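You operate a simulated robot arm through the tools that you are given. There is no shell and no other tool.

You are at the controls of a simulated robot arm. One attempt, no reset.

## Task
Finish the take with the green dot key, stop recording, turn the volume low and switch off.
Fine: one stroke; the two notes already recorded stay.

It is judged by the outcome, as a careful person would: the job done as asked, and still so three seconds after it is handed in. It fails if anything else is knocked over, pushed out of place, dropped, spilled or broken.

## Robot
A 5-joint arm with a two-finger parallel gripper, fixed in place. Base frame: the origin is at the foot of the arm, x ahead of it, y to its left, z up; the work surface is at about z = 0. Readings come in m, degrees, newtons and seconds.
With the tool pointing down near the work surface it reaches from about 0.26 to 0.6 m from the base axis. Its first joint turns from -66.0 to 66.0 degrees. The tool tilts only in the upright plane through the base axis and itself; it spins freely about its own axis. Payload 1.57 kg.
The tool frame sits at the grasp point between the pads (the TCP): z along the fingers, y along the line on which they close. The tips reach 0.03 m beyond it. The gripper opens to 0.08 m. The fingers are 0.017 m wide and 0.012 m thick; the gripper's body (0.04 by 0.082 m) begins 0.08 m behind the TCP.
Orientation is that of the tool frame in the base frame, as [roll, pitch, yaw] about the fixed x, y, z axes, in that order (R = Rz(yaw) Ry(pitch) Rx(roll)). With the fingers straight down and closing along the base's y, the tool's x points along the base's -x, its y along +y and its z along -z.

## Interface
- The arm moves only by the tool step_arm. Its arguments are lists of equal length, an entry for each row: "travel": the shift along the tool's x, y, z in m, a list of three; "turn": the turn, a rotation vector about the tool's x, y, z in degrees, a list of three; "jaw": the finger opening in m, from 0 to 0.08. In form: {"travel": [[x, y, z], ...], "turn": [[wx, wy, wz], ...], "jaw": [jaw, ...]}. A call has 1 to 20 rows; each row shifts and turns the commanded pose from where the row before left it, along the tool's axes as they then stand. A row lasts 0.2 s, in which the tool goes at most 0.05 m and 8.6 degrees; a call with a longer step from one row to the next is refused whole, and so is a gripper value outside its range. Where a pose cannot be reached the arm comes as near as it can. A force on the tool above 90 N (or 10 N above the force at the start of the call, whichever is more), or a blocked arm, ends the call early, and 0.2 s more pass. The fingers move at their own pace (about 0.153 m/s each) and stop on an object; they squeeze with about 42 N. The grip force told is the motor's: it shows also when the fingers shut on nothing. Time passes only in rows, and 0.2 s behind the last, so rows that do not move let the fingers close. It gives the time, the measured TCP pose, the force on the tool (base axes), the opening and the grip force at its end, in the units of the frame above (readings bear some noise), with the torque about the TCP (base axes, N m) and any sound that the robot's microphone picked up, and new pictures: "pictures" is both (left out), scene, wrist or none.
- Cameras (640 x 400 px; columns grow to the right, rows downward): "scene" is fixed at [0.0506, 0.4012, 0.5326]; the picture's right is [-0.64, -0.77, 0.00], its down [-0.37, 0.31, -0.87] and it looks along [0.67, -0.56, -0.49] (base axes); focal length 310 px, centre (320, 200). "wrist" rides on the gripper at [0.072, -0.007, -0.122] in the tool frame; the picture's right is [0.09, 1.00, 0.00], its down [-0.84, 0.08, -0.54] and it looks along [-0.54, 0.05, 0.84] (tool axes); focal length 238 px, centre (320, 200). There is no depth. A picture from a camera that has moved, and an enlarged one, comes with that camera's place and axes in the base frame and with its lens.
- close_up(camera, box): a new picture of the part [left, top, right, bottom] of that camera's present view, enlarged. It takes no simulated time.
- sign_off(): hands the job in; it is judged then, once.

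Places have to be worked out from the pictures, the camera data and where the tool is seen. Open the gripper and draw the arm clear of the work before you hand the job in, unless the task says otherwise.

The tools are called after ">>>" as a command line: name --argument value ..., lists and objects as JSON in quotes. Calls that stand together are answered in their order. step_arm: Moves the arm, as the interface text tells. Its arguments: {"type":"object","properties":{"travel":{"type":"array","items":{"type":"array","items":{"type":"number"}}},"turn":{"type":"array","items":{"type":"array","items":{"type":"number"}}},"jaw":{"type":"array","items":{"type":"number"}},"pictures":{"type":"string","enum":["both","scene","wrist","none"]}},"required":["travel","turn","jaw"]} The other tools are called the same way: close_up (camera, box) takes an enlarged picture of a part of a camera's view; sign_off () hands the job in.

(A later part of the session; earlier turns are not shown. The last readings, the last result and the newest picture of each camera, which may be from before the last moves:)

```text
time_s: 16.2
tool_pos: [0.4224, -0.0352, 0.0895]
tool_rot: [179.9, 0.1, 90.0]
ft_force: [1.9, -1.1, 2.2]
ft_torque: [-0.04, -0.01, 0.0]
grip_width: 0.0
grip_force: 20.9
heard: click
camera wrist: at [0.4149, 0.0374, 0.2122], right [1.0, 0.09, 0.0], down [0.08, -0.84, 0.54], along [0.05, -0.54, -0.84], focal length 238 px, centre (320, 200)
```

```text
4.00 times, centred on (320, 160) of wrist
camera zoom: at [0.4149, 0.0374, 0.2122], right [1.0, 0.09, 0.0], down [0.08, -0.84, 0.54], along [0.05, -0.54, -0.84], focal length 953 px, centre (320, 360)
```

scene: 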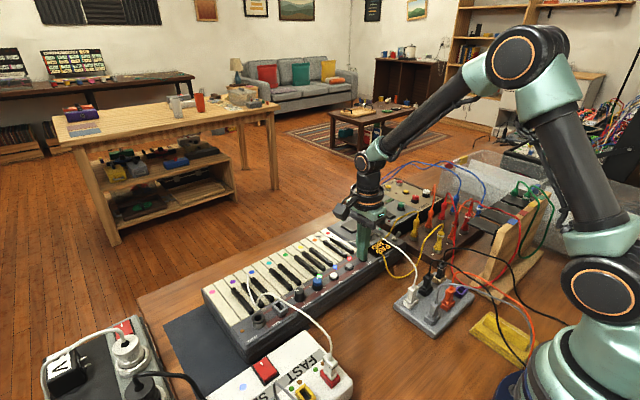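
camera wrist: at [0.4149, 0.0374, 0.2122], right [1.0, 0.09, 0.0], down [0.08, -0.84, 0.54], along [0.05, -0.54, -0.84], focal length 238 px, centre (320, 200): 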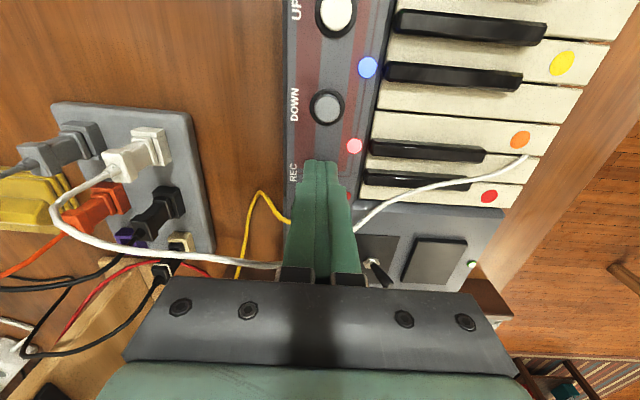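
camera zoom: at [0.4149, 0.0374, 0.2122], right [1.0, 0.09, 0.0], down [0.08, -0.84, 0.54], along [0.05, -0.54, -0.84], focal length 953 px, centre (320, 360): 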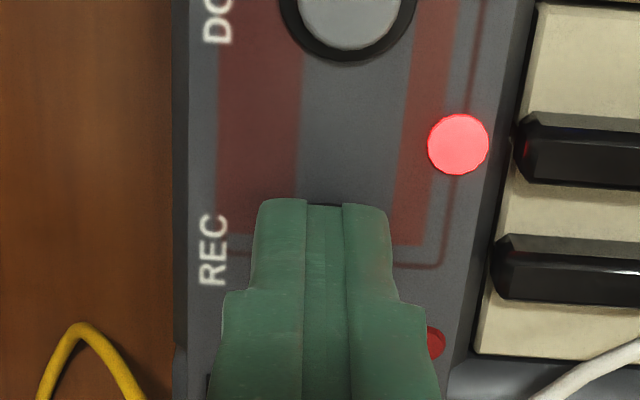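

REC clicked and its light went dark while the step lights stay on. I'll lift straight up and move over to the volume knob, opening the fingers slightly.

>>> step_arm --travel '[[0, 0, -0.02], [0, 0, -0.045], [0, 0, -0.045], [0, 0, -0.05], [0.046, 0, 0], [0.046, 0, 0], [0.046, 0, 0], [0.0445, 0, 0], [0, 0, 0]]' --turn '[[0, 0, 0], [0, 0, 0], [0, 0, 0], [0, 0, 0], [0, 0, 0], [0, 0, 0], [0, 0, 0], [0, 0, 0], [0, 0, 0]]' --jaw '[0, 0, 0, 0, 0, 0, 0.036, 0.036, 0.036]'

>>> close_up --camera "scene" --box '[200, 210, 424, 350]'

>>> close_up --camera "wrist" --box '[240, 90, 400, 190]'

```text
time_s: 18.2
tool_pos: [0.4238, 0.1455, 0.2489]
tool_rot: [-180.0, 0.1, 90.0]
ft_force: [1.0, 0.2, -0.2]
ft_torque: [0.03, -0.05, 0.01]
grip_width: 0.0361
grip_force: 0.1
camera wrist: at [0.4161, 0.2187, 0.3715], right [1.0, 0.09, 0.0], down [0.08, -0.84, 0.54], along [0.05, -0.54, -0.84], focal length 238 px, centre (320, 200)
```

scene: 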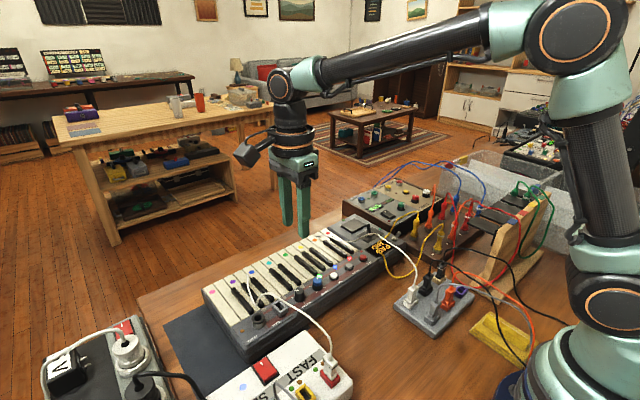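
wrist: 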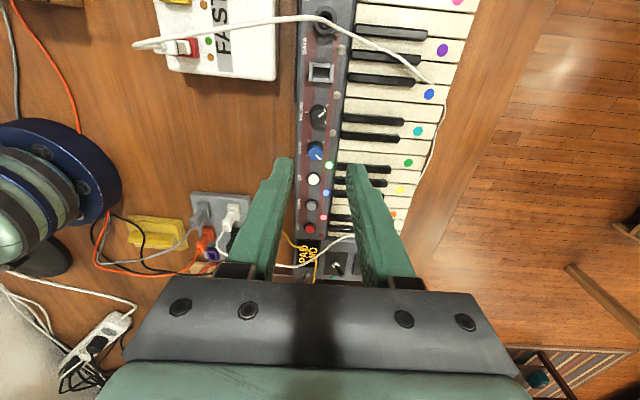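

```text
2.86 times, centred on (312, 280) of scene
camera zoom: at [0.0505, 0.4012, 0.5326], right [-0.64, -0.77, 0.0], down [-0.37, 0.31, -0.87], along [0.67, -0.56, -0.49], focal length 885 px, centre (343, -29)
```

zoom: 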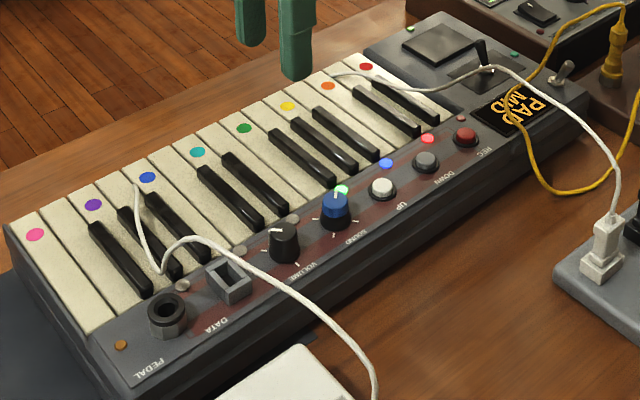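

```text
4.00 times, centred on (320, 140) of wrist
camera zoom: at [0.4161, 0.2187, 0.3715], right [1.0, 0.09, 0.0], down [0.08, -0.84, 0.54], along [0.05, -0.54, -0.84], focal length 953 px, centre (320, 440)
```

zoom: 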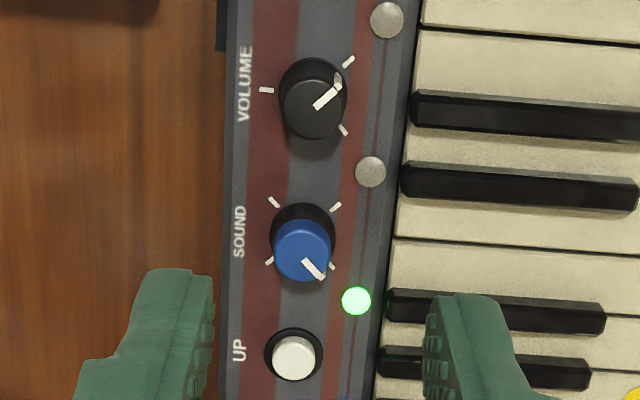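

REC light is off and red/blue/green step lights remain. The volume knob refines to about (0.4215, 0.147), top z ≈ 0.075; the right white cable stays well outside (≥9 cm from the axis). I'll descend to just above the knob with fingers at 36 mm and check alignment.

>>> step_arm --travel '[[-0.001, -0.002, 0.02], [0, 0, 0.04], [0, 0, 0.04], [0, 0, 0.025], [0, 0, 0]]' --turn '[[0, 0, 0], [0, 0, 0], [0, 0, 0], [0, 0, 0], [0, 0, 0]]' --jaw '[0.036, 0.036, 0.036, 0.036, 0.036]'

>>> close_up --camera "scene" --box '[240, 240, 368, 320]'

>>> close_up --camera "wrist" --box '[240, 100, 400, 200]'

```text
time_s: 19.4
tool_pos: [0.4198, 0.1446, 0.1233]
tool_rot: [-180.0, 0.0, 90.1]
ft_force: [-0.1, 1.1, -0.3]
ft_torque: [0.01, -0.02, 0.04]
grip_width: 0.0358
grip_force: 0.0
camera wrist: at [0.4131, 0.2176, 0.2453], right [1.0, 0.09, 0.0], down [0.08, -0.84, 0.54], along [0.05, -0.54, -0.84], focal length 238 px, centre (320, 200)
```

scene: 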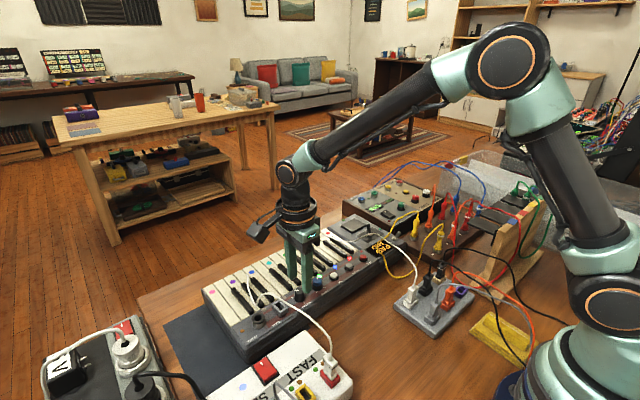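
wrist: 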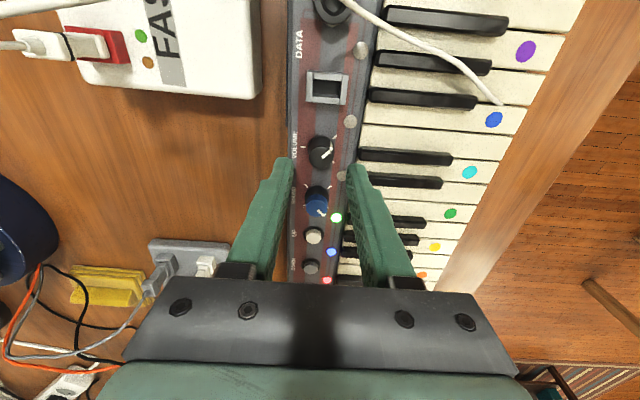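

```text
5.00 times, centred on (304, 280) of scene
camera zoom: at [0.0506, 0.4012, 0.5326], right [-0.64, -0.77, 0.0], down [-0.37, 0.31, -0.87], along [0.67, -0.56, -0.49], focal length 1549 px, centre (400, -200)
```

zoom: 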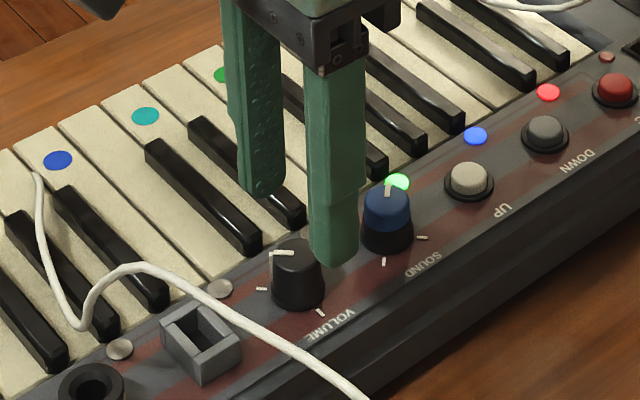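

```text
4.00 times, centred on (320, 150) of wrist
camera zoom: at [0.4131, 0.2176, 0.2453], right [1.0, 0.09, 0.0], down [0.08, -0.84, 0.54], along [0.05, -0.54, -0.84], focal length 953 px, centre (320, 400)
```

zoom: 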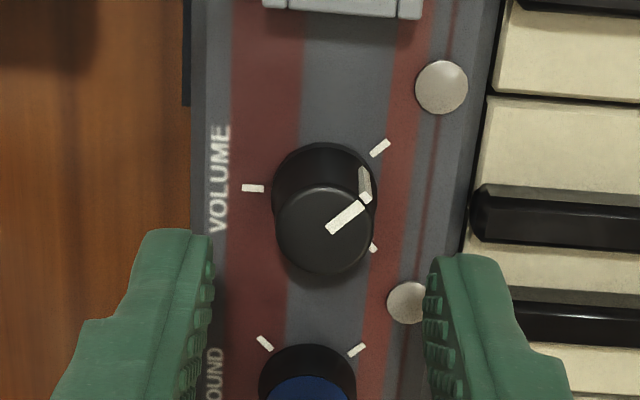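

The knob's top centre lies right under the tool axis (within ~0.5 mm). I'll descend so the tips stop ~6 mm above the panel and straddle the knob, then close on it.

>>> step_arm --travel '[[0, 0, 0.012], [0, 0, 0.012], [0, 0, 0.007], [0, 0, 0]]' --turn '[[0, 0, 0], [0, 0, 0], [0, 0, 0], [0, 0, 0]]' --jaw '[0.036, 0.036, 0.036, 0.036]'

>>> close_up --camera "scene" --box '[240, 240, 368, 320]'

>>> close_up --camera "wrist" --box '[240, 100, 400, 200]'

```text
time_s: 20.4
tool_pos: [0.4194, 0.1464, 0.0921]
tool_rot: [180.0, 0.0, 90.1]
ft_force: [0.4, 0.0, -0.4]
ft_torque: [0.01, 0.01, 0.0]
grip_width: 0.0359
grip_force: 0.1
camera wrist: at [0.4126, 0.2188, 0.2154], right [1.0, 0.09, 0.0], down [0.08, -0.84, 0.54], along [0.05, -0.54, -0.84], focal length 238 px, centre (320, 200)
```

scene: 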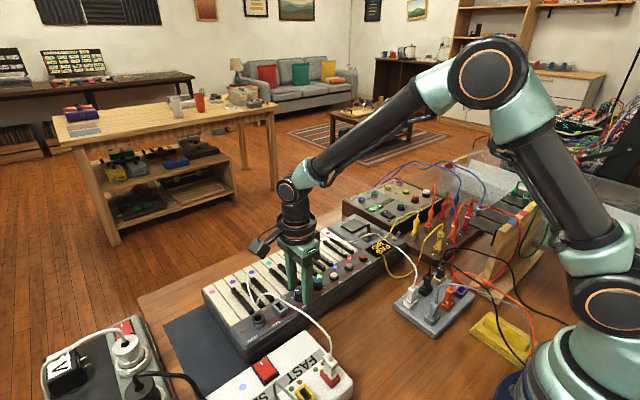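
wrist: 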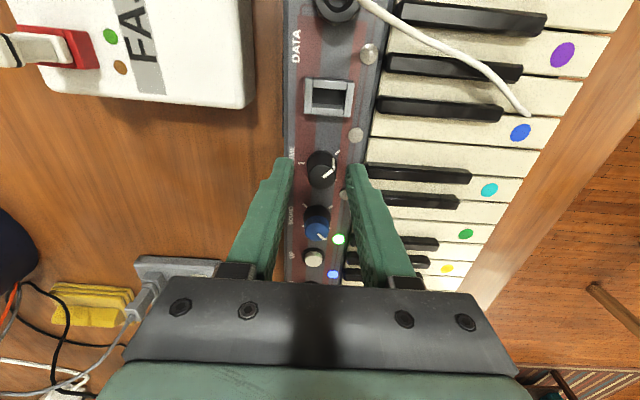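

```text
5.00 times, centred on (304, 280) of scene
camera zoom: at [0.0506, 0.4012, 0.5326], right [-0.64, -0.77, 0.0], down [-0.37, 0.31, -0.87], along [0.67, -0.56, -0.49], focal length 1549 px, centre (400, -200)
```

zoom: 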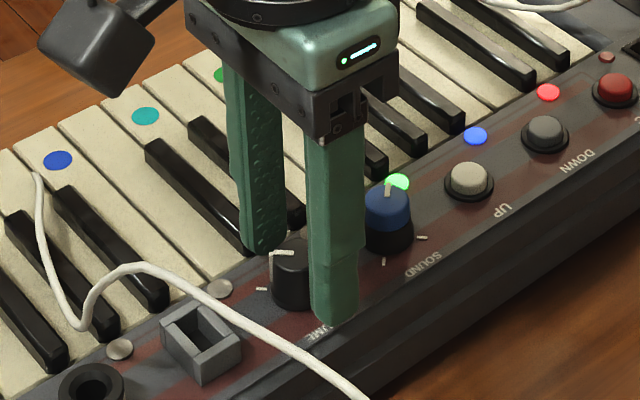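

```text
4.00 times, centred on (320, 150) of wrist
camera zoom: at [0.4126, 0.2188, 0.2154], right [1.0, 0.09, 0.0], down [0.08, -0.84, 0.54], along [0.05, -0.54, -0.84], focal length 953 px, centre (320, 400)
```

zoom: 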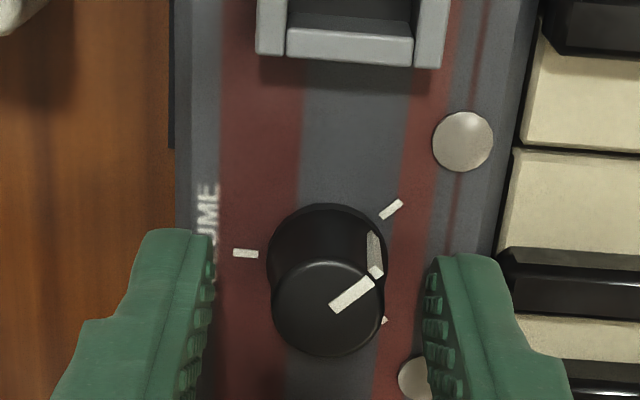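

Well aligned on both sides of the knob. Closing the fingers on it now.

>>> step_arm --travel '[[0, 0, 0], [0, 0, 0]]' --turn '[[0, 0, 0], [0, 0, 0]]' --jaw '[0.0, 0.0]'

>>> close_up --camera "wrist" --box '[240, 100, 400, 200]'

```text
time_s: 21.0
tool_pos: [0.421, 0.1462, 0.094]
tool_rot: [179.9, 0.0, 90.1]
ft_force: [5.4, 1.3, -0.4]
ft_torque: [0.4, -0.31, 0.0]
grip_width: 0.0188
grip_force: 33.3
camera wrist: at [0.4129, 0.2188, 0.2156], right [1.0, 0.09, 0.0], down [0.08, -0.84, 0.54], along [0.05, -0.54, -0.84], focal length 238 px, centre (320, 200)
```

scene: 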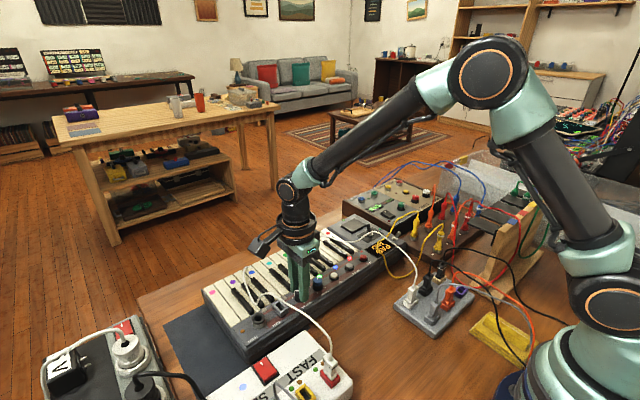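
wrist: 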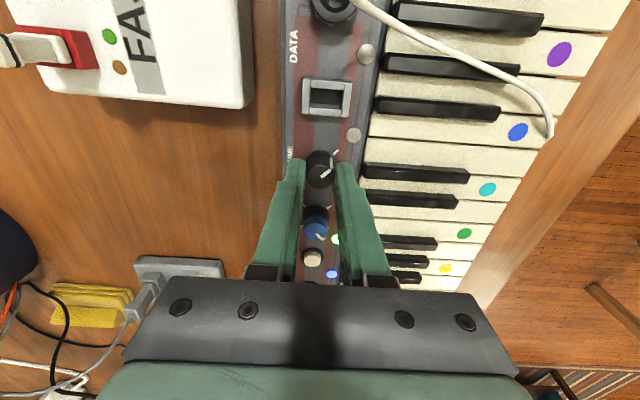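

```text
4.00 times, centred on (320, 150) of wrist
camera zoom: at [0.4129, 0.2188, 0.2156], right [1.0, 0.09, 0.0], down [0.08, -0.84, 0.54], along [0.05, -0.54, -0.84], focal length 953 px, centre (320, 400)
```

zoom: 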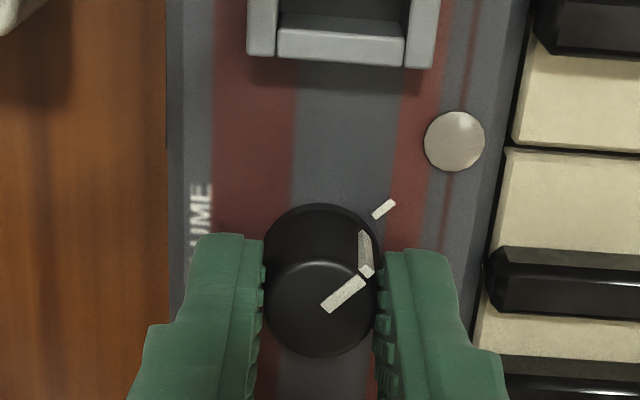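

Gripped at 18.8 mm with ~5 N sideways (about 1 mm off-centre). The white cable on the right seems to look slightly different, so I'll check it before turning.

>>> close_up --camera "scene" --box '[200, 240, 328, 320]'

>>> close_up --camera "scene" --box '[200, 210, 424, 350]'

>>> close_up --camera "wrist" --box '[300, 0, 620, 200]'

```text
5.00 times, centred on (264, 280) of scene
camera zoom: at [0.0506, 0.4012, 0.5326], right [-0.64, -0.77, 0.0], down [-0.37, 0.31, -0.87], along [0.67, -0.56, -0.49], focal length 1549 px, centre (600, -200)
```

zoom: 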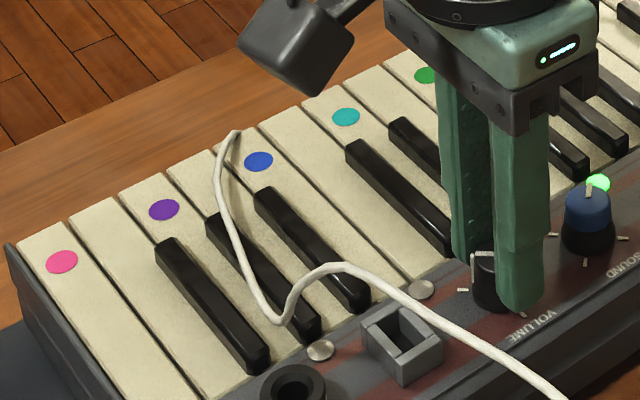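

```text
2.86 times, centred on (312, 280) of scene
camera zoom: at [0.0506, 0.4012, 0.5326], right [-0.64, -0.77, 0.0], down [-0.37, 0.31, -0.87], along [0.67, -0.56, -0.49], focal length 885 px, centre (343, -29)
```

zoom: 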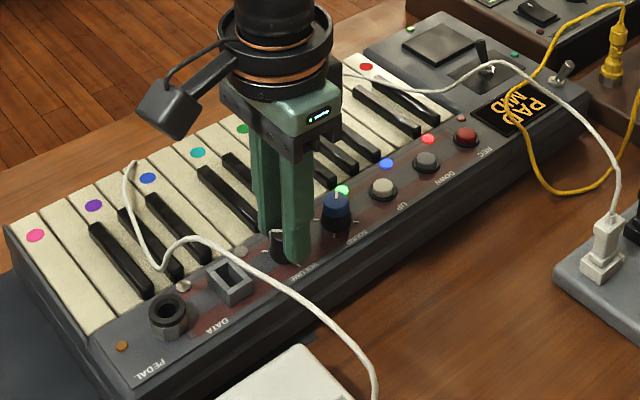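

```text
2.00 times, centred on (460, 100) of wrist
camera zoom: at [0.4129, 0.2188, 0.2156], right [1.0, 0.09, 0.0], down [0.08, -0.84, 0.54], along [0.05, -0.54, -0.84], focal length 477 px, centre (40, 400)
```

zoom: 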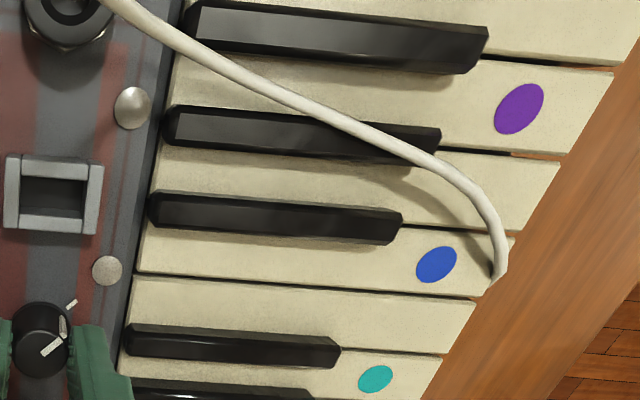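

The cable does look changed near the blue key. I'll look at more of the front edge to understand what it is doing.

>>> close_up --camera "wrist" --box '[400, 80, 640, 230]'

>>> close_up --camera "scene" --box '[200, 190, 360, 290]'

>>> close_up --camera "scene" --box '[300, 200, 460, 300]'

```text
2.67 times, centred on (520, 155) of wrist
camera zoom: at [0.4129, 0.2188, 0.2156], right [1.0, 0.09, 0.0], down [0.08, -0.84, 0.54], along [0.05, -0.54, -0.84], focal length 636 px, centre (-213, 320)
```

zoom: 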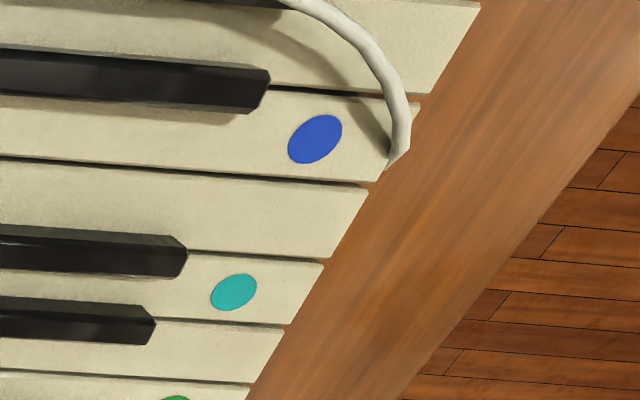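

```text
4.00 times, centred on (280, 240) of scene
camera zoom: at [0.0506, 0.4012, 0.5326], right [-0.64, -0.77, 0.0], down [-0.37, 0.31, -0.87], along [0.67, -0.56, -0.49], focal length 1239 px, centre (480, 40)
```

zoom: 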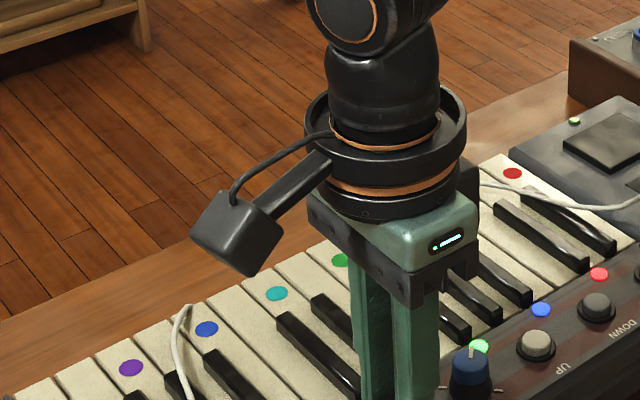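

```text
4.00 times, centred on (380, 250) of scene
camera zoom: at [0.0506, 0.4012, 0.5326], right [-0.64, -0.77, 0.0], down [-0.37, 0.31, -0.87], along [0.67, -0.56, -0.49], focal length 1239 px, centre (80, 0)
```

zoom: 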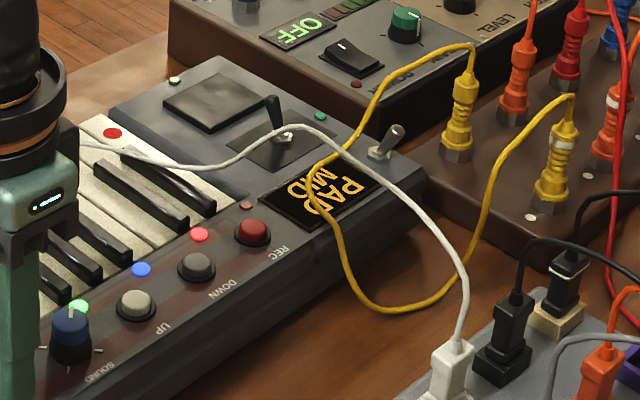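

The arm settled ~1.3 mm toward +x when gripping, so I'll recentre the command by that much to relieve the side force, and watch whether the cable is still moving.

>>> step_arm --travel '[[0, 0.0013, 0], [0, 0, 0]]' --turn '[[0, 0, 0], [0, 0, 0]]' --jaw '[0.0, 0.0]'

>>> close_up --camera "scene" --box '[200, 240, 328, 320]'

>>> close_up --camera "wrist" --box '[300, 0, 620, 200]'

```text
time_s: 21.6
tool_pos: [0.42, 0.1456, 0.0932]
tool_rot: [-179.9, 0.1, 90.1]
ft_force: [-5.1, 3.3, -0.7]
ft_torque: [0.09, 0.12, 0.03]
grip_width: 0.0185
grip_force: 33.5
camera wrist: at [0.4135, 0.219, 0.2156], right [1.0, 0.09, 0.0], down [0.08, -0.84, 0.54], along [0.05, -0.54, -0.84], focal length 238 px, centre (320, 200)
```

scene: 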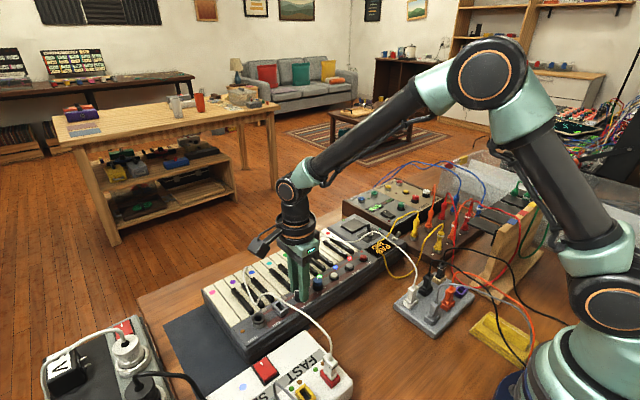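
wrist: 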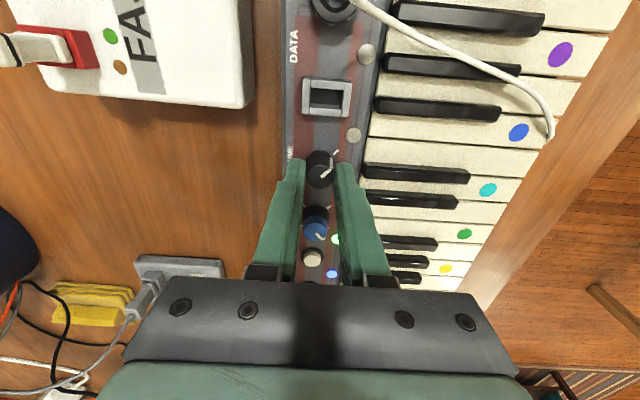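

```text
5.00 times, centred on (264, 280) of scene
camera zoom: at [0.0505, 0.4012, 0.5326], right [-0.64, -0.77, 0.0], down [-0.37, 0.31, -0.87], along [0.67, -0.56, -0.49], focal length 1549 px, centre (600, -200)
```

zoom: 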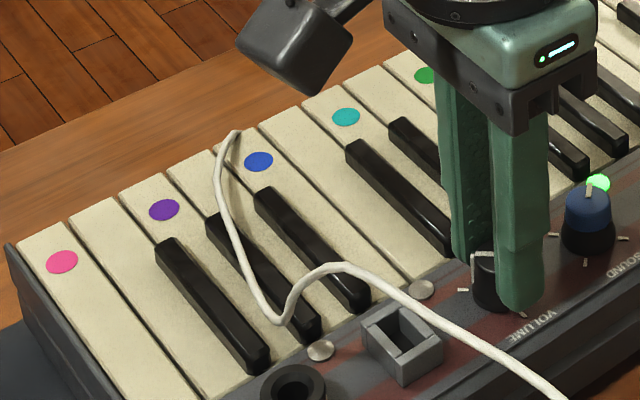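

```text
2.00 times, centred on (460, 100) of wrist
camera zoom: at [0.4135, 0.219, 0.2156], right [1.0, 0.09, 0.0], down [0.08, -0.84, 0.54], along [0.05, -0.54, -0.84], focal length 477 px, centre (40, 400)
```

zoom: 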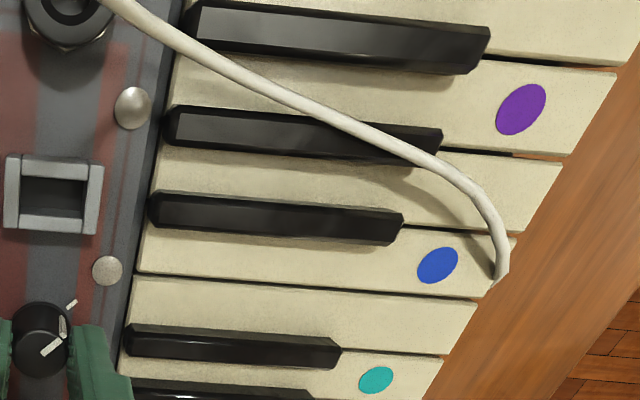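

The cable is still now. The side force flipped sign, so I'll back off half the correction, then start turning the knob counter-clockwise (seen from above) and check it follows.

>>> step_arm --travel '[[0, -0.0006, 0], [0, 0, 0], [0, 0, 0], [0, 0, 0], [0, 0, 0], [0, 0, 0]]' --turn '[[0, 0, 0], [0, 0, -8], [0, 0, -8], [0, 0, -8], [0, 0, -8], [0, 0, 0]]' --jaw '[0, 0, 0, 0, 0, 0]'

>>> close_up --camera "wrist" --box '[240, 100, 400, 200]'

>>> close_up --camera "scene" --box '[200, 210, 424, 350]'

```text
time_s: 23.0
tool_pos: [0.4203, 0.1458, 0.0918]
tool_rot: [-179.9, 0.0, 122.2]
ft_force: [-3.2, 2.7, -0.2]
ft_torque: [0.33, 0.18, 0.0]
grip_width: 0.0185
grip_force: 32.7
camera wrist: at [0.3763, 0.2038, 0.2159], right [0.79, 0.61, 0.0], down [0.51, -0.67, 0.54], along [0.33, -0.43, -0.84], focal length 238 px, centre (320, 200)
```

scene: 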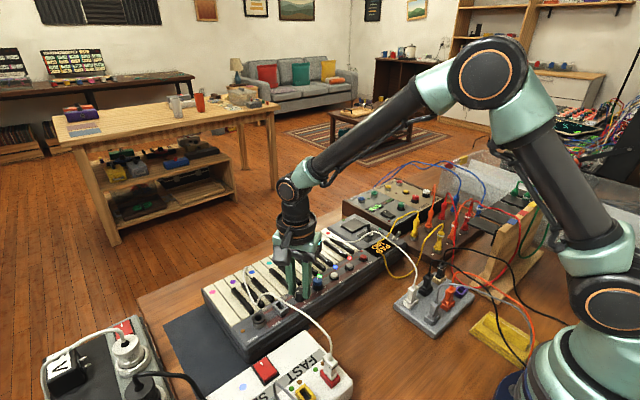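
wrist: 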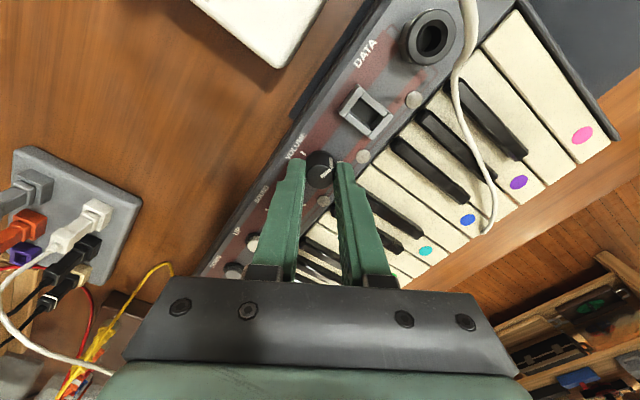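

```text
4.00 times, centred on (320, 150) of wrist
camera zoom: at [0.3763, 0.2038, 0.2159], right [0.79, 0.61, 0.0], down [0.51, -0.67, 0.54], along [0.33, -0.43, -0.84], focal length 953 px, centre (320, 400)
```

zoom: 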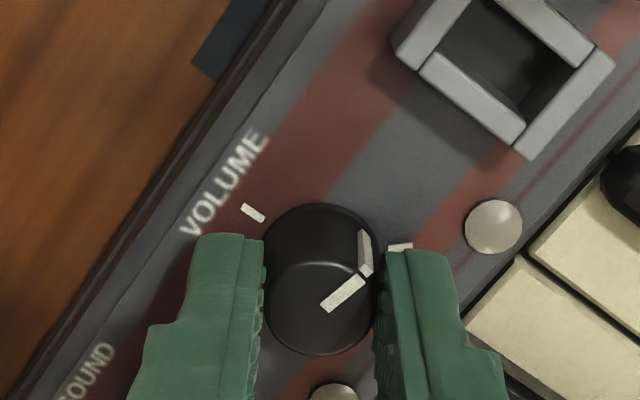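

```text
2.86 times, centred on (312, 280) of scene
camera zoom: at [0.0506, 0.4012, 0.5326], right [-0.64, -0.77, 0.0], down [-0.37, 0.31, -0.87], along [0.67, -0.56, -0.49], focal length 885 px, centre (343, -29)
```

zoom: 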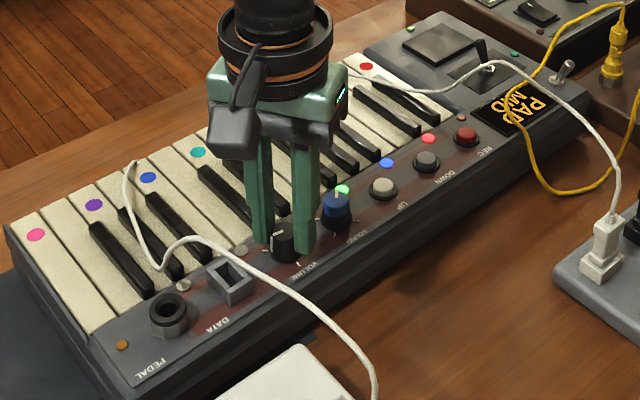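

The knob turns with the fingers, in the right direction (SE → N → SW). Continuing the turn.

>>> step_arm --travel '[[0, 0, 0], [0, 0, 0], [0, 0, 0], [0, 0, 0], [0, 0, 0], [0, 0, 0], [0, 0, 0], [0, 0, 0], [0, 0, 0], [0, 0, 0], [0, 0, 0], [0, 0, 0]]' --turn '[[0, 0, -8.5], [0, 0, -8.5], [0, 0, -8.5], [0, 0, -8.5], [0, 0, -8.5], [0, 0, -8.5], [0, 0, -8.5], [0, 0, -8.5], [0, 0, -8.5], [0, 0, -8.5], [0, 0, -8.5], [0, 0, -8.5]]' --jaw '[0, 0, 0, 0, 0, 0, 0, 0, 0, 0, 0, 0]'

>>> close_up --camera "wrist" --box '[240, 100, 400, 200]'

>>> close_up --camera "scene" --box '[200, 210, 424, 350]'

```text
time_s: 25.6
tool_pos: [0.4206, 0.1472, 0.0939]
tool_rot: [180.0, 0.0, -135.9]
ft_force: [1.5, -3.9, -1.4]
ft_torque: [0.06, -0.14, -0.04]
grip_width: 0.0185
grip_force: 33.5
camera wrist: at [0.373, 0.0921, 0.216], right [-0.76, 0.65, 0.0], down [0.55, 0.64, 0.54], along [0.35, 0.41, -0.84], focal length 238 px, centre (320, 200)
```

scene: 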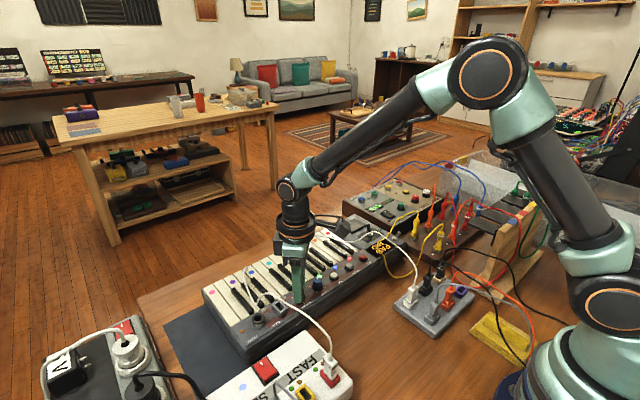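
wrist: 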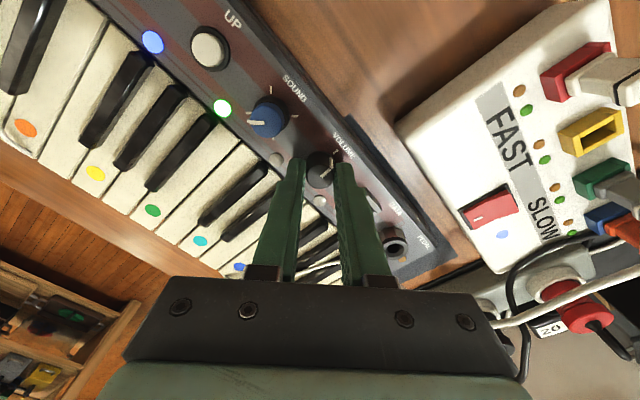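

```text
4.00 times, centred on (320, 150) of wrist
camera zoom: at [0.373, 0.0921, 0.216], right [-0.76, 0.65, 0.0], down [0.55, 0.64, 0.54], along [0.35, 0.41, -0.84], focal length 953 px, centre (320, 400)
```

zoom: 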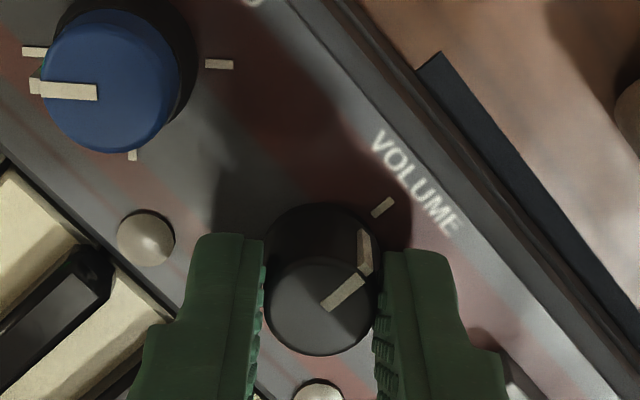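

```text
2.86 times, centred on (312, 280) of scene
camera zoom: at [0.0506, 0.4012, 0.5326], right [-0.64, -0.77, 0.0], down [-0.37, 0.31, -0.87], along [0.67, -0.56, -0.49], focal length 885 px, centre (343, -29)
```

zoom: 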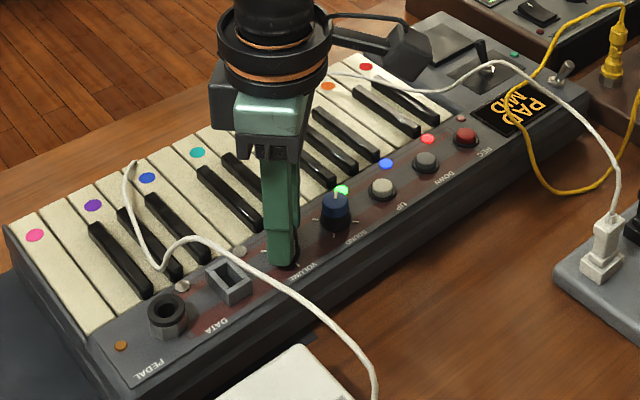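

The pointer is now at the middle (N) tick after 134°. Another ~135° takes it to the low tick; I'll turn 102° and check.

>>> step_arm --travel '[[0, 0, 0], [0, 0, 0], [0, 0, 0], [0, 0, 0], [0, 0, 0], [0, 0, 0], [0, 0, 0], [0, 0, 0], [0, 0, 0], [0, 0, 0], [0, 0, 0], [0, 0, 0]]' --turn '[[0, 0, -8.5], [0, 0, -8.5], [0, 0, -8.5], [0, 0, -8.5], [0, 0, -8.5], [0, 0, -8.5], [0, 0, -8.5], [0, 0, -8.5], [0, 0, -8.5], [0, 0, -8.5], [0, 0, -8.5], [0, 0, -8.5]]' --jaw '[0, 0, 0, 0, 0, 0, 0, 0, 0, 0, 0, 0]'

>>> close_up --camera "wrist" --box '[240, 100, 400, 200]'

>>> close_up --camera "scene" --box '[200, 210, 424, 350]'

```text
time_s: 28.2
tool_pos: [0.4217, 0.1456, 0.0935]
tool_rot: [179.9, 0.0, -33.7]
ft_force: [-7.3, 2.8, 1.2]
ft_torque: [0.22, 0.39, -0.03]
grip_width: 0.0188
grip_force: 32.5
camera wrist: at [0.4838, 0.1126, 0.2158], right [-0.48, -0.88, 0.0], down [-0.74, 0.4, 0.54], along [-0.48, 0.26, -0.84], focal length 238 px, centre (320, 200)
```

scene: 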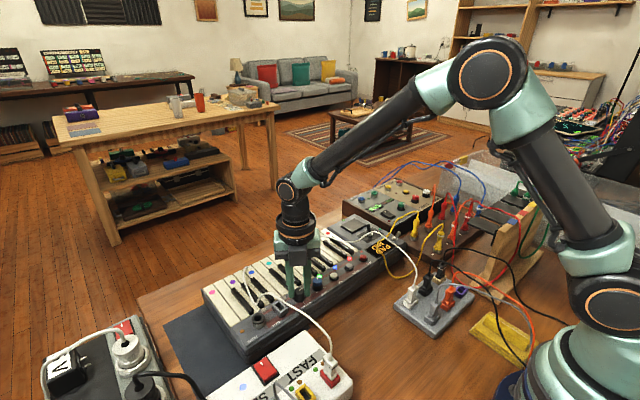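
wrist: 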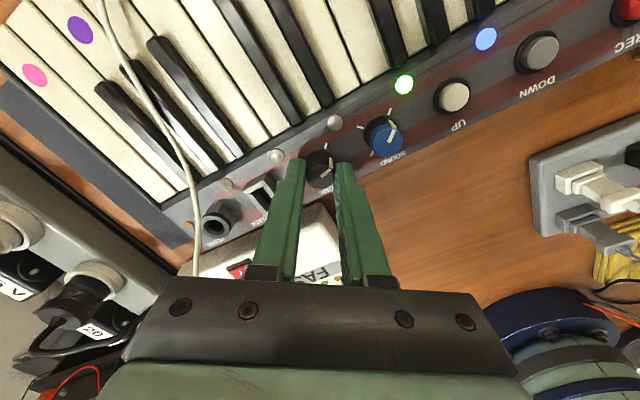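

```text
4.00 times, centred on (320, 150) of wrist
camera zoom: at [0.4838, 0.1126, 0.2158], right [-0.48, -0.88, 0.0], down [-0.74, 0.4, 0.54], along [-0.48, 0.26, -0.84], focal length 953 px, centre (320, 400)
```

zoom: 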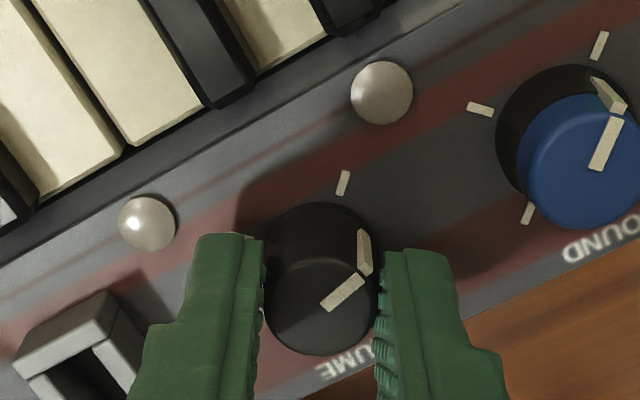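

```text
2.86 times, centred on (312, 280) of scene
camera zoom: at [0.0506, 0.4012, 0.5326], right [-0.64, -0.77, 0.0], down [-0.37, 0.31, -0.87], along [0.67, -0.56, -0.49], focal length 885 px, centre (343, -29)
```

zoom: 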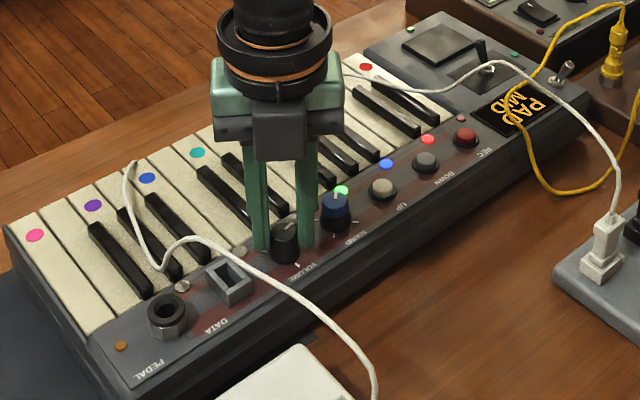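

The low (SW) tick is about 34° away from the pointer. I'll turn 33° more and verify.

>>> step_arm --travel '[[0, 0, 0], [0, 0, 0], [0, 0, 0], [0, 0, 0], [0, 0, 0]]' --turn '[[0, 0, -8.5], [0, 0, -8.5], [0, 0, -8.5], [0, 0, -7.5], [0, 0, 0]]' --jaw '[0, 0, 0, 0, 0]'

>>> close_up --camera "wrist" --box '[240, 100, 400, 200]'

>>> close_up --camera "scene" --box '[200, 210, 424, 350]'

```text
time_s: 29.4
tool_pos: [0.421, 0.1462, 0.0938]
tool_rot: [180.0, 0.0, -0.9]
ft_force: [-4.3, 5.5, -0.5]
ft_torque: [0.14, 0.11, -0.29]
grip_width: 0.0186
grip_force: 33.5
camera wrist: at [0.4929, 0.1526, 0.2159], right [0.08, -1.0, 0.0], down [-0.84, -0.06, 0.54], along [-0.54, -0.04, -0.84], focal length 238 px, centre (320, 200)
```

scene: 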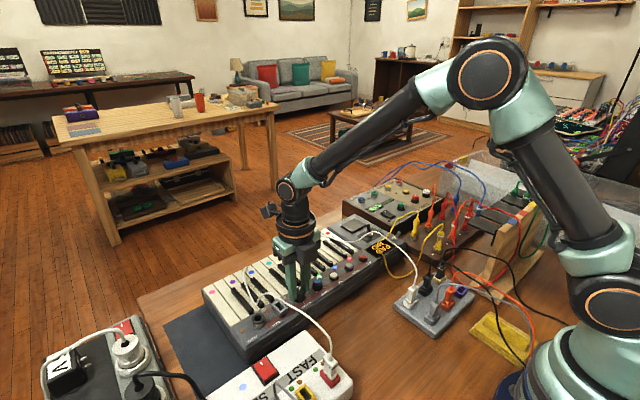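
wrist: 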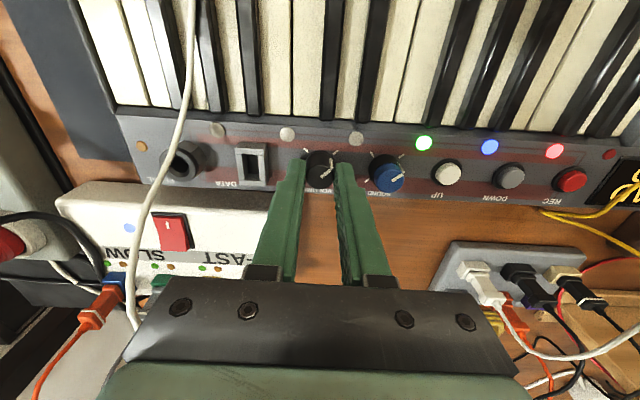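

```text
4.00 times, centred on (320, 150) of wrist
camera zoom: at [0.4929, 0.1526, 0.2159], right [0.08, -1.0, 0.0], down [-0.84, -0.06, 0.54], along [-0.54, -0.04, -0.84], focal length 953 px, centre (320, 400)
```

zoom: 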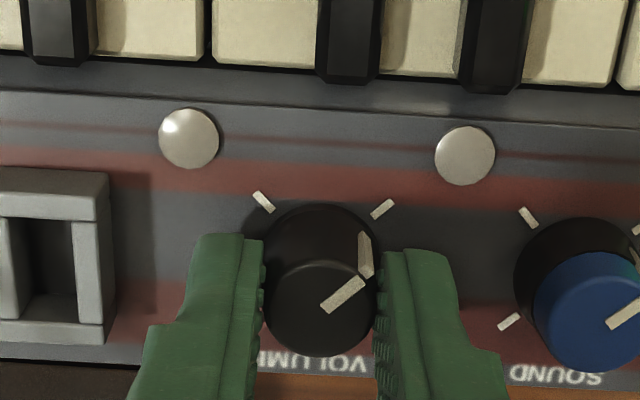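

```text
2.86 times, centred on (312, 280) of scene
camera zoom: at [0.0506, 0.4012, 0.5326], right [-0.64, -0.77, 0.0], down [-0.37, 0.31, -0.87], along [0.67, -0.56, -0.49], focal length 885 px, centre (343, -29)
```

zoom: 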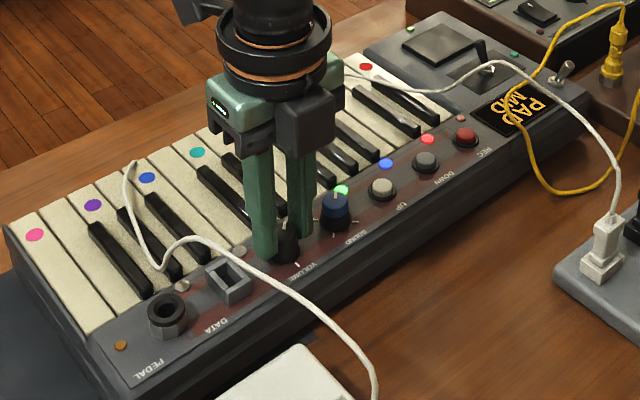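

The pointer now lines up with the low tick (same relative geometry as it had with the high tick), and a small resisting torque hints at the end stop. I'll release the fingers slightly (4–5 mm per side), and rise straight up.

>>> step_arm --travel '[[0, 0, 0], [0, 0, 0], [0, 0, -0.01], [0, 0, -0.02], [0, 0, -0.04], [0, 0, -0.045], [0, 0, -0.045], [0, 0, 0]]' --turn '[[0, 0, 0], [0, 0, 0], [0, 0, 0], [0, 0, 0], [0, 0, 0], [0, 0, 0], [0, 0, 0], [0, 0, 0]]' --jaw '[0.028, 0.028, 0.028, 0.028, 0.028, 0.028, 0.028, 0.028]'

>>> close_up --camera "wrist" --box '[240, 80, 400, 180]'

>>> close_up --camera "scene" --box '[200, 210, 424, 350]'

```text
time_s: 31.2
tool_pos: [0.4198, 0.1468, 0.2547]
tool_rot: [179.9, 0.0, -1.0]
ft_force: [-0.1, -0.3, 0.3]
ft_torque: [-0.03, -0.01, 0.0]
grip_width: 0.0279
grip_force: 0.0
camera wrist: at [0.4908, 0.1531, 0.3764], right [0.08, -1.0, 0.0], down [-0.84, -0.06, 0.54], along [-0.54, -0.04, -0.84], focal length 238 px, centre (320, 200)
```

scene: 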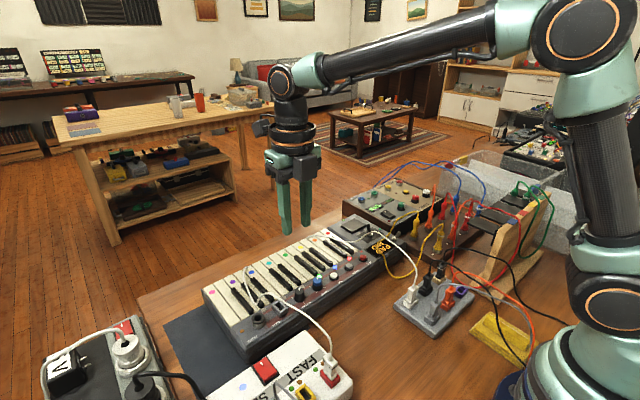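
wrist: 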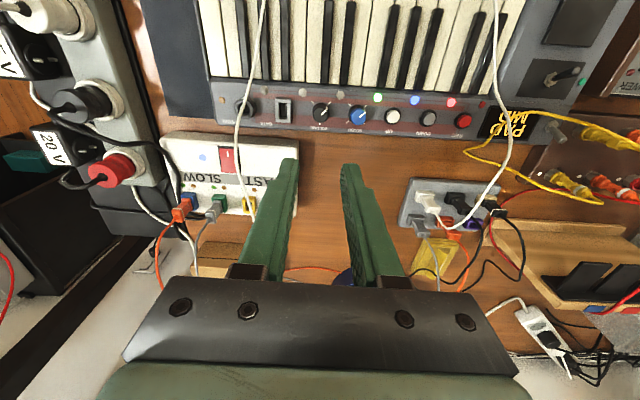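

```text
4.00 times, centred on (320, 130) of wrist
camera zoom: at [0.4908, 0.1531, 0.3764], right [0.08, -1.0, 0.0], down [-0.84, -0.06, 0.54], along [-0.54, -0.04, -0.84], focal length 953 px, centre (320, 480)
```

zoom: 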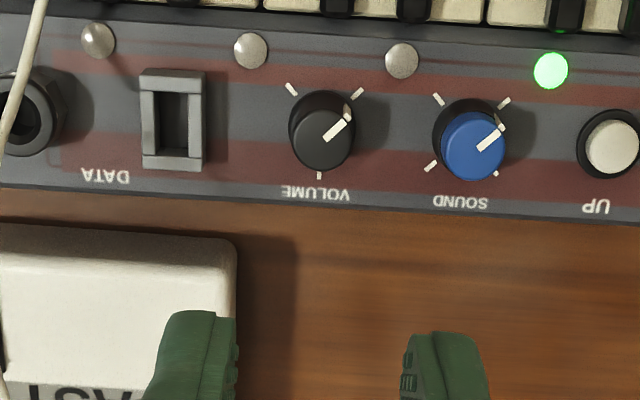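

```text
2.86 times, centred on (312, 280) of scene
camera zoom: at [0.0506, 0.4012, 0.5326], right [-0.64, -0.77, 0.0], down [-0.37, 0.31, -0.87], along [0.67, -0.56, -0.49], focal length 885 px, centre (343, -29)
```

zoom: 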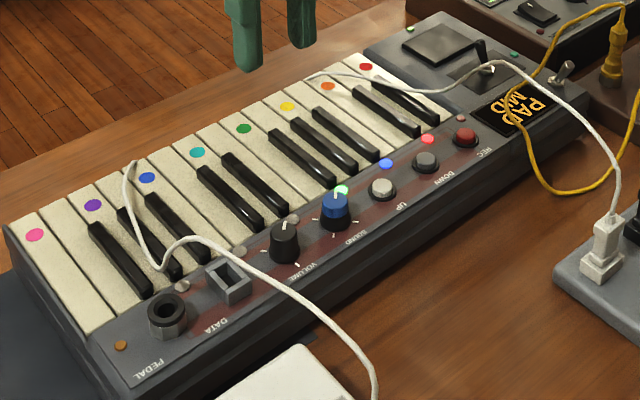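

Volume now points at the low tick and stayed there after release; red/blue/green lights still lit. Next is the power toggle: I'll close the fingers and move at safe height to just behind (−x side of) the lever at about (0.384, −0.162).

>>> step_arm --travel '[[0, 0, 0], [-0.0054, 0.0441, 0], [-0.0054, 0.0441, 0], [-0.0054, 0.0441, 0], [-0.0054, 0.0441, 0], [-0.0054, 0.0441, 0], [-0.0055, 0.0441, 0], [-0.0055, 0.0444, 0], [0, 0, 0.035], [0, 0, 0.035], [0, 0, 0]]' --turn '[[0, 0, -1], [0, 0, 0], [0, 0, 0], [0, 0, 0], [0, 0, 0], [0, 0, 0], [0, 0, 0], [0, 0, 0], [0, 0, 0], [0, 0, 0], [0, 0, 0]]' --jaw '[0, 0, 0, 0, 0, 0, 0, 0, 0, 0, 0]'

>>> close_up --camera "wrist" --box '[240, 90, 400, 190]'

>>> close_up --camera "scene" --box '[330, 190, 458, 270]'

>>> close_up --camera "scene" --box '[200, 210, 424, 350]'

```text
time_s: 33.6
tool_pos: [0.3919, 0.0506, 0.1852]
tool_rot: [180.0, 0.0, -0.1]
ft_force: [0.2, -0.1, 0.0]
ft_torque: [0.0, -0.03, 0.0]
grip_width: 0.0
grip_force: 21.1
out of reach, approached as far as the arm can: row 4, 5, 6, 7, 8
camera wrist: at [0.4638, 0.058, 0.3074], right [0.09, -1.0, 0.0], down [-0.84, -0.07, 0.54], along [-0.54, -0.05, -0.84], focal length 238 px, centre (320, 200)
```

scene: 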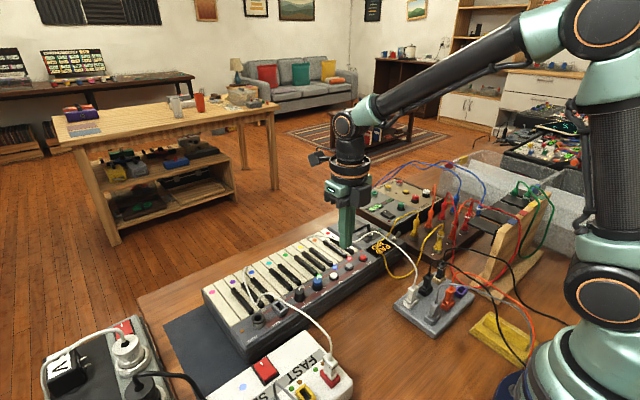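
wrist: 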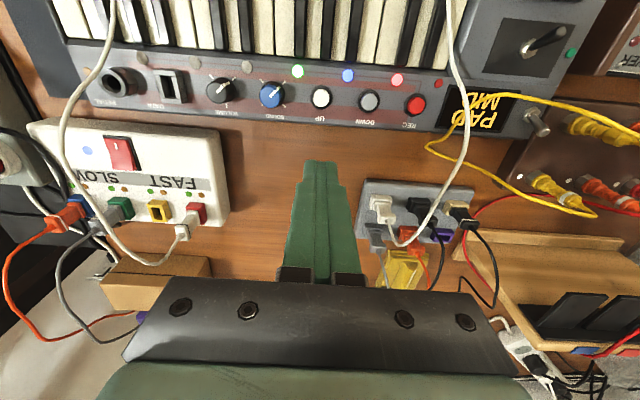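

```text
4.00 times, centred on (320, 140) of wrist
camera zoom: at [0.4638, 0.058, 0.3074], right [0.09, -1.0, 0.0], down [-0.84, -0.07, 0.54], along [-0.54, -0.05, -0.84], focal length 953 px, centre (320, 440)
```

zoom: 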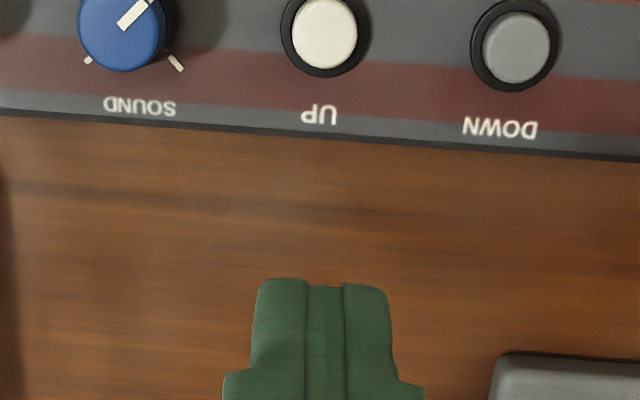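

```text
5.00 times, centred on (394, 230) of scene
camera zoom: at [0.0506, 0.4012, 0.5326], right [-0.64, -0.77, 0.0], down [-0.37, 0.31, -0.87], along [0.67, -0.56, -0.49], focal length 1549 px, centre (-50, 50)
```

zoom: 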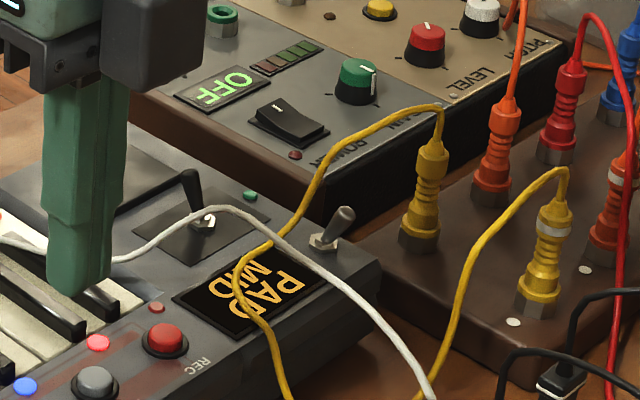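

```text
2.86 times, centred on (312, 280) of scene
camera zoom: at [0.0506, 0.4012, 0.5326], right [-0.64, -0.77, 0.0], down [-0.37, 0.31, -0.87], along [0.67, -0.56, -0.49], focal length 885 px, centre (343, -29)
```

zoom: 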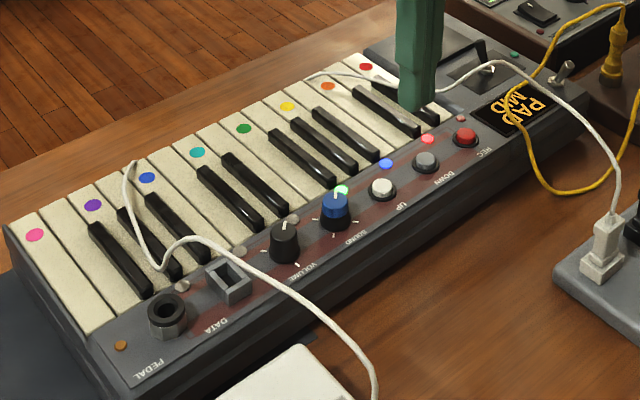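

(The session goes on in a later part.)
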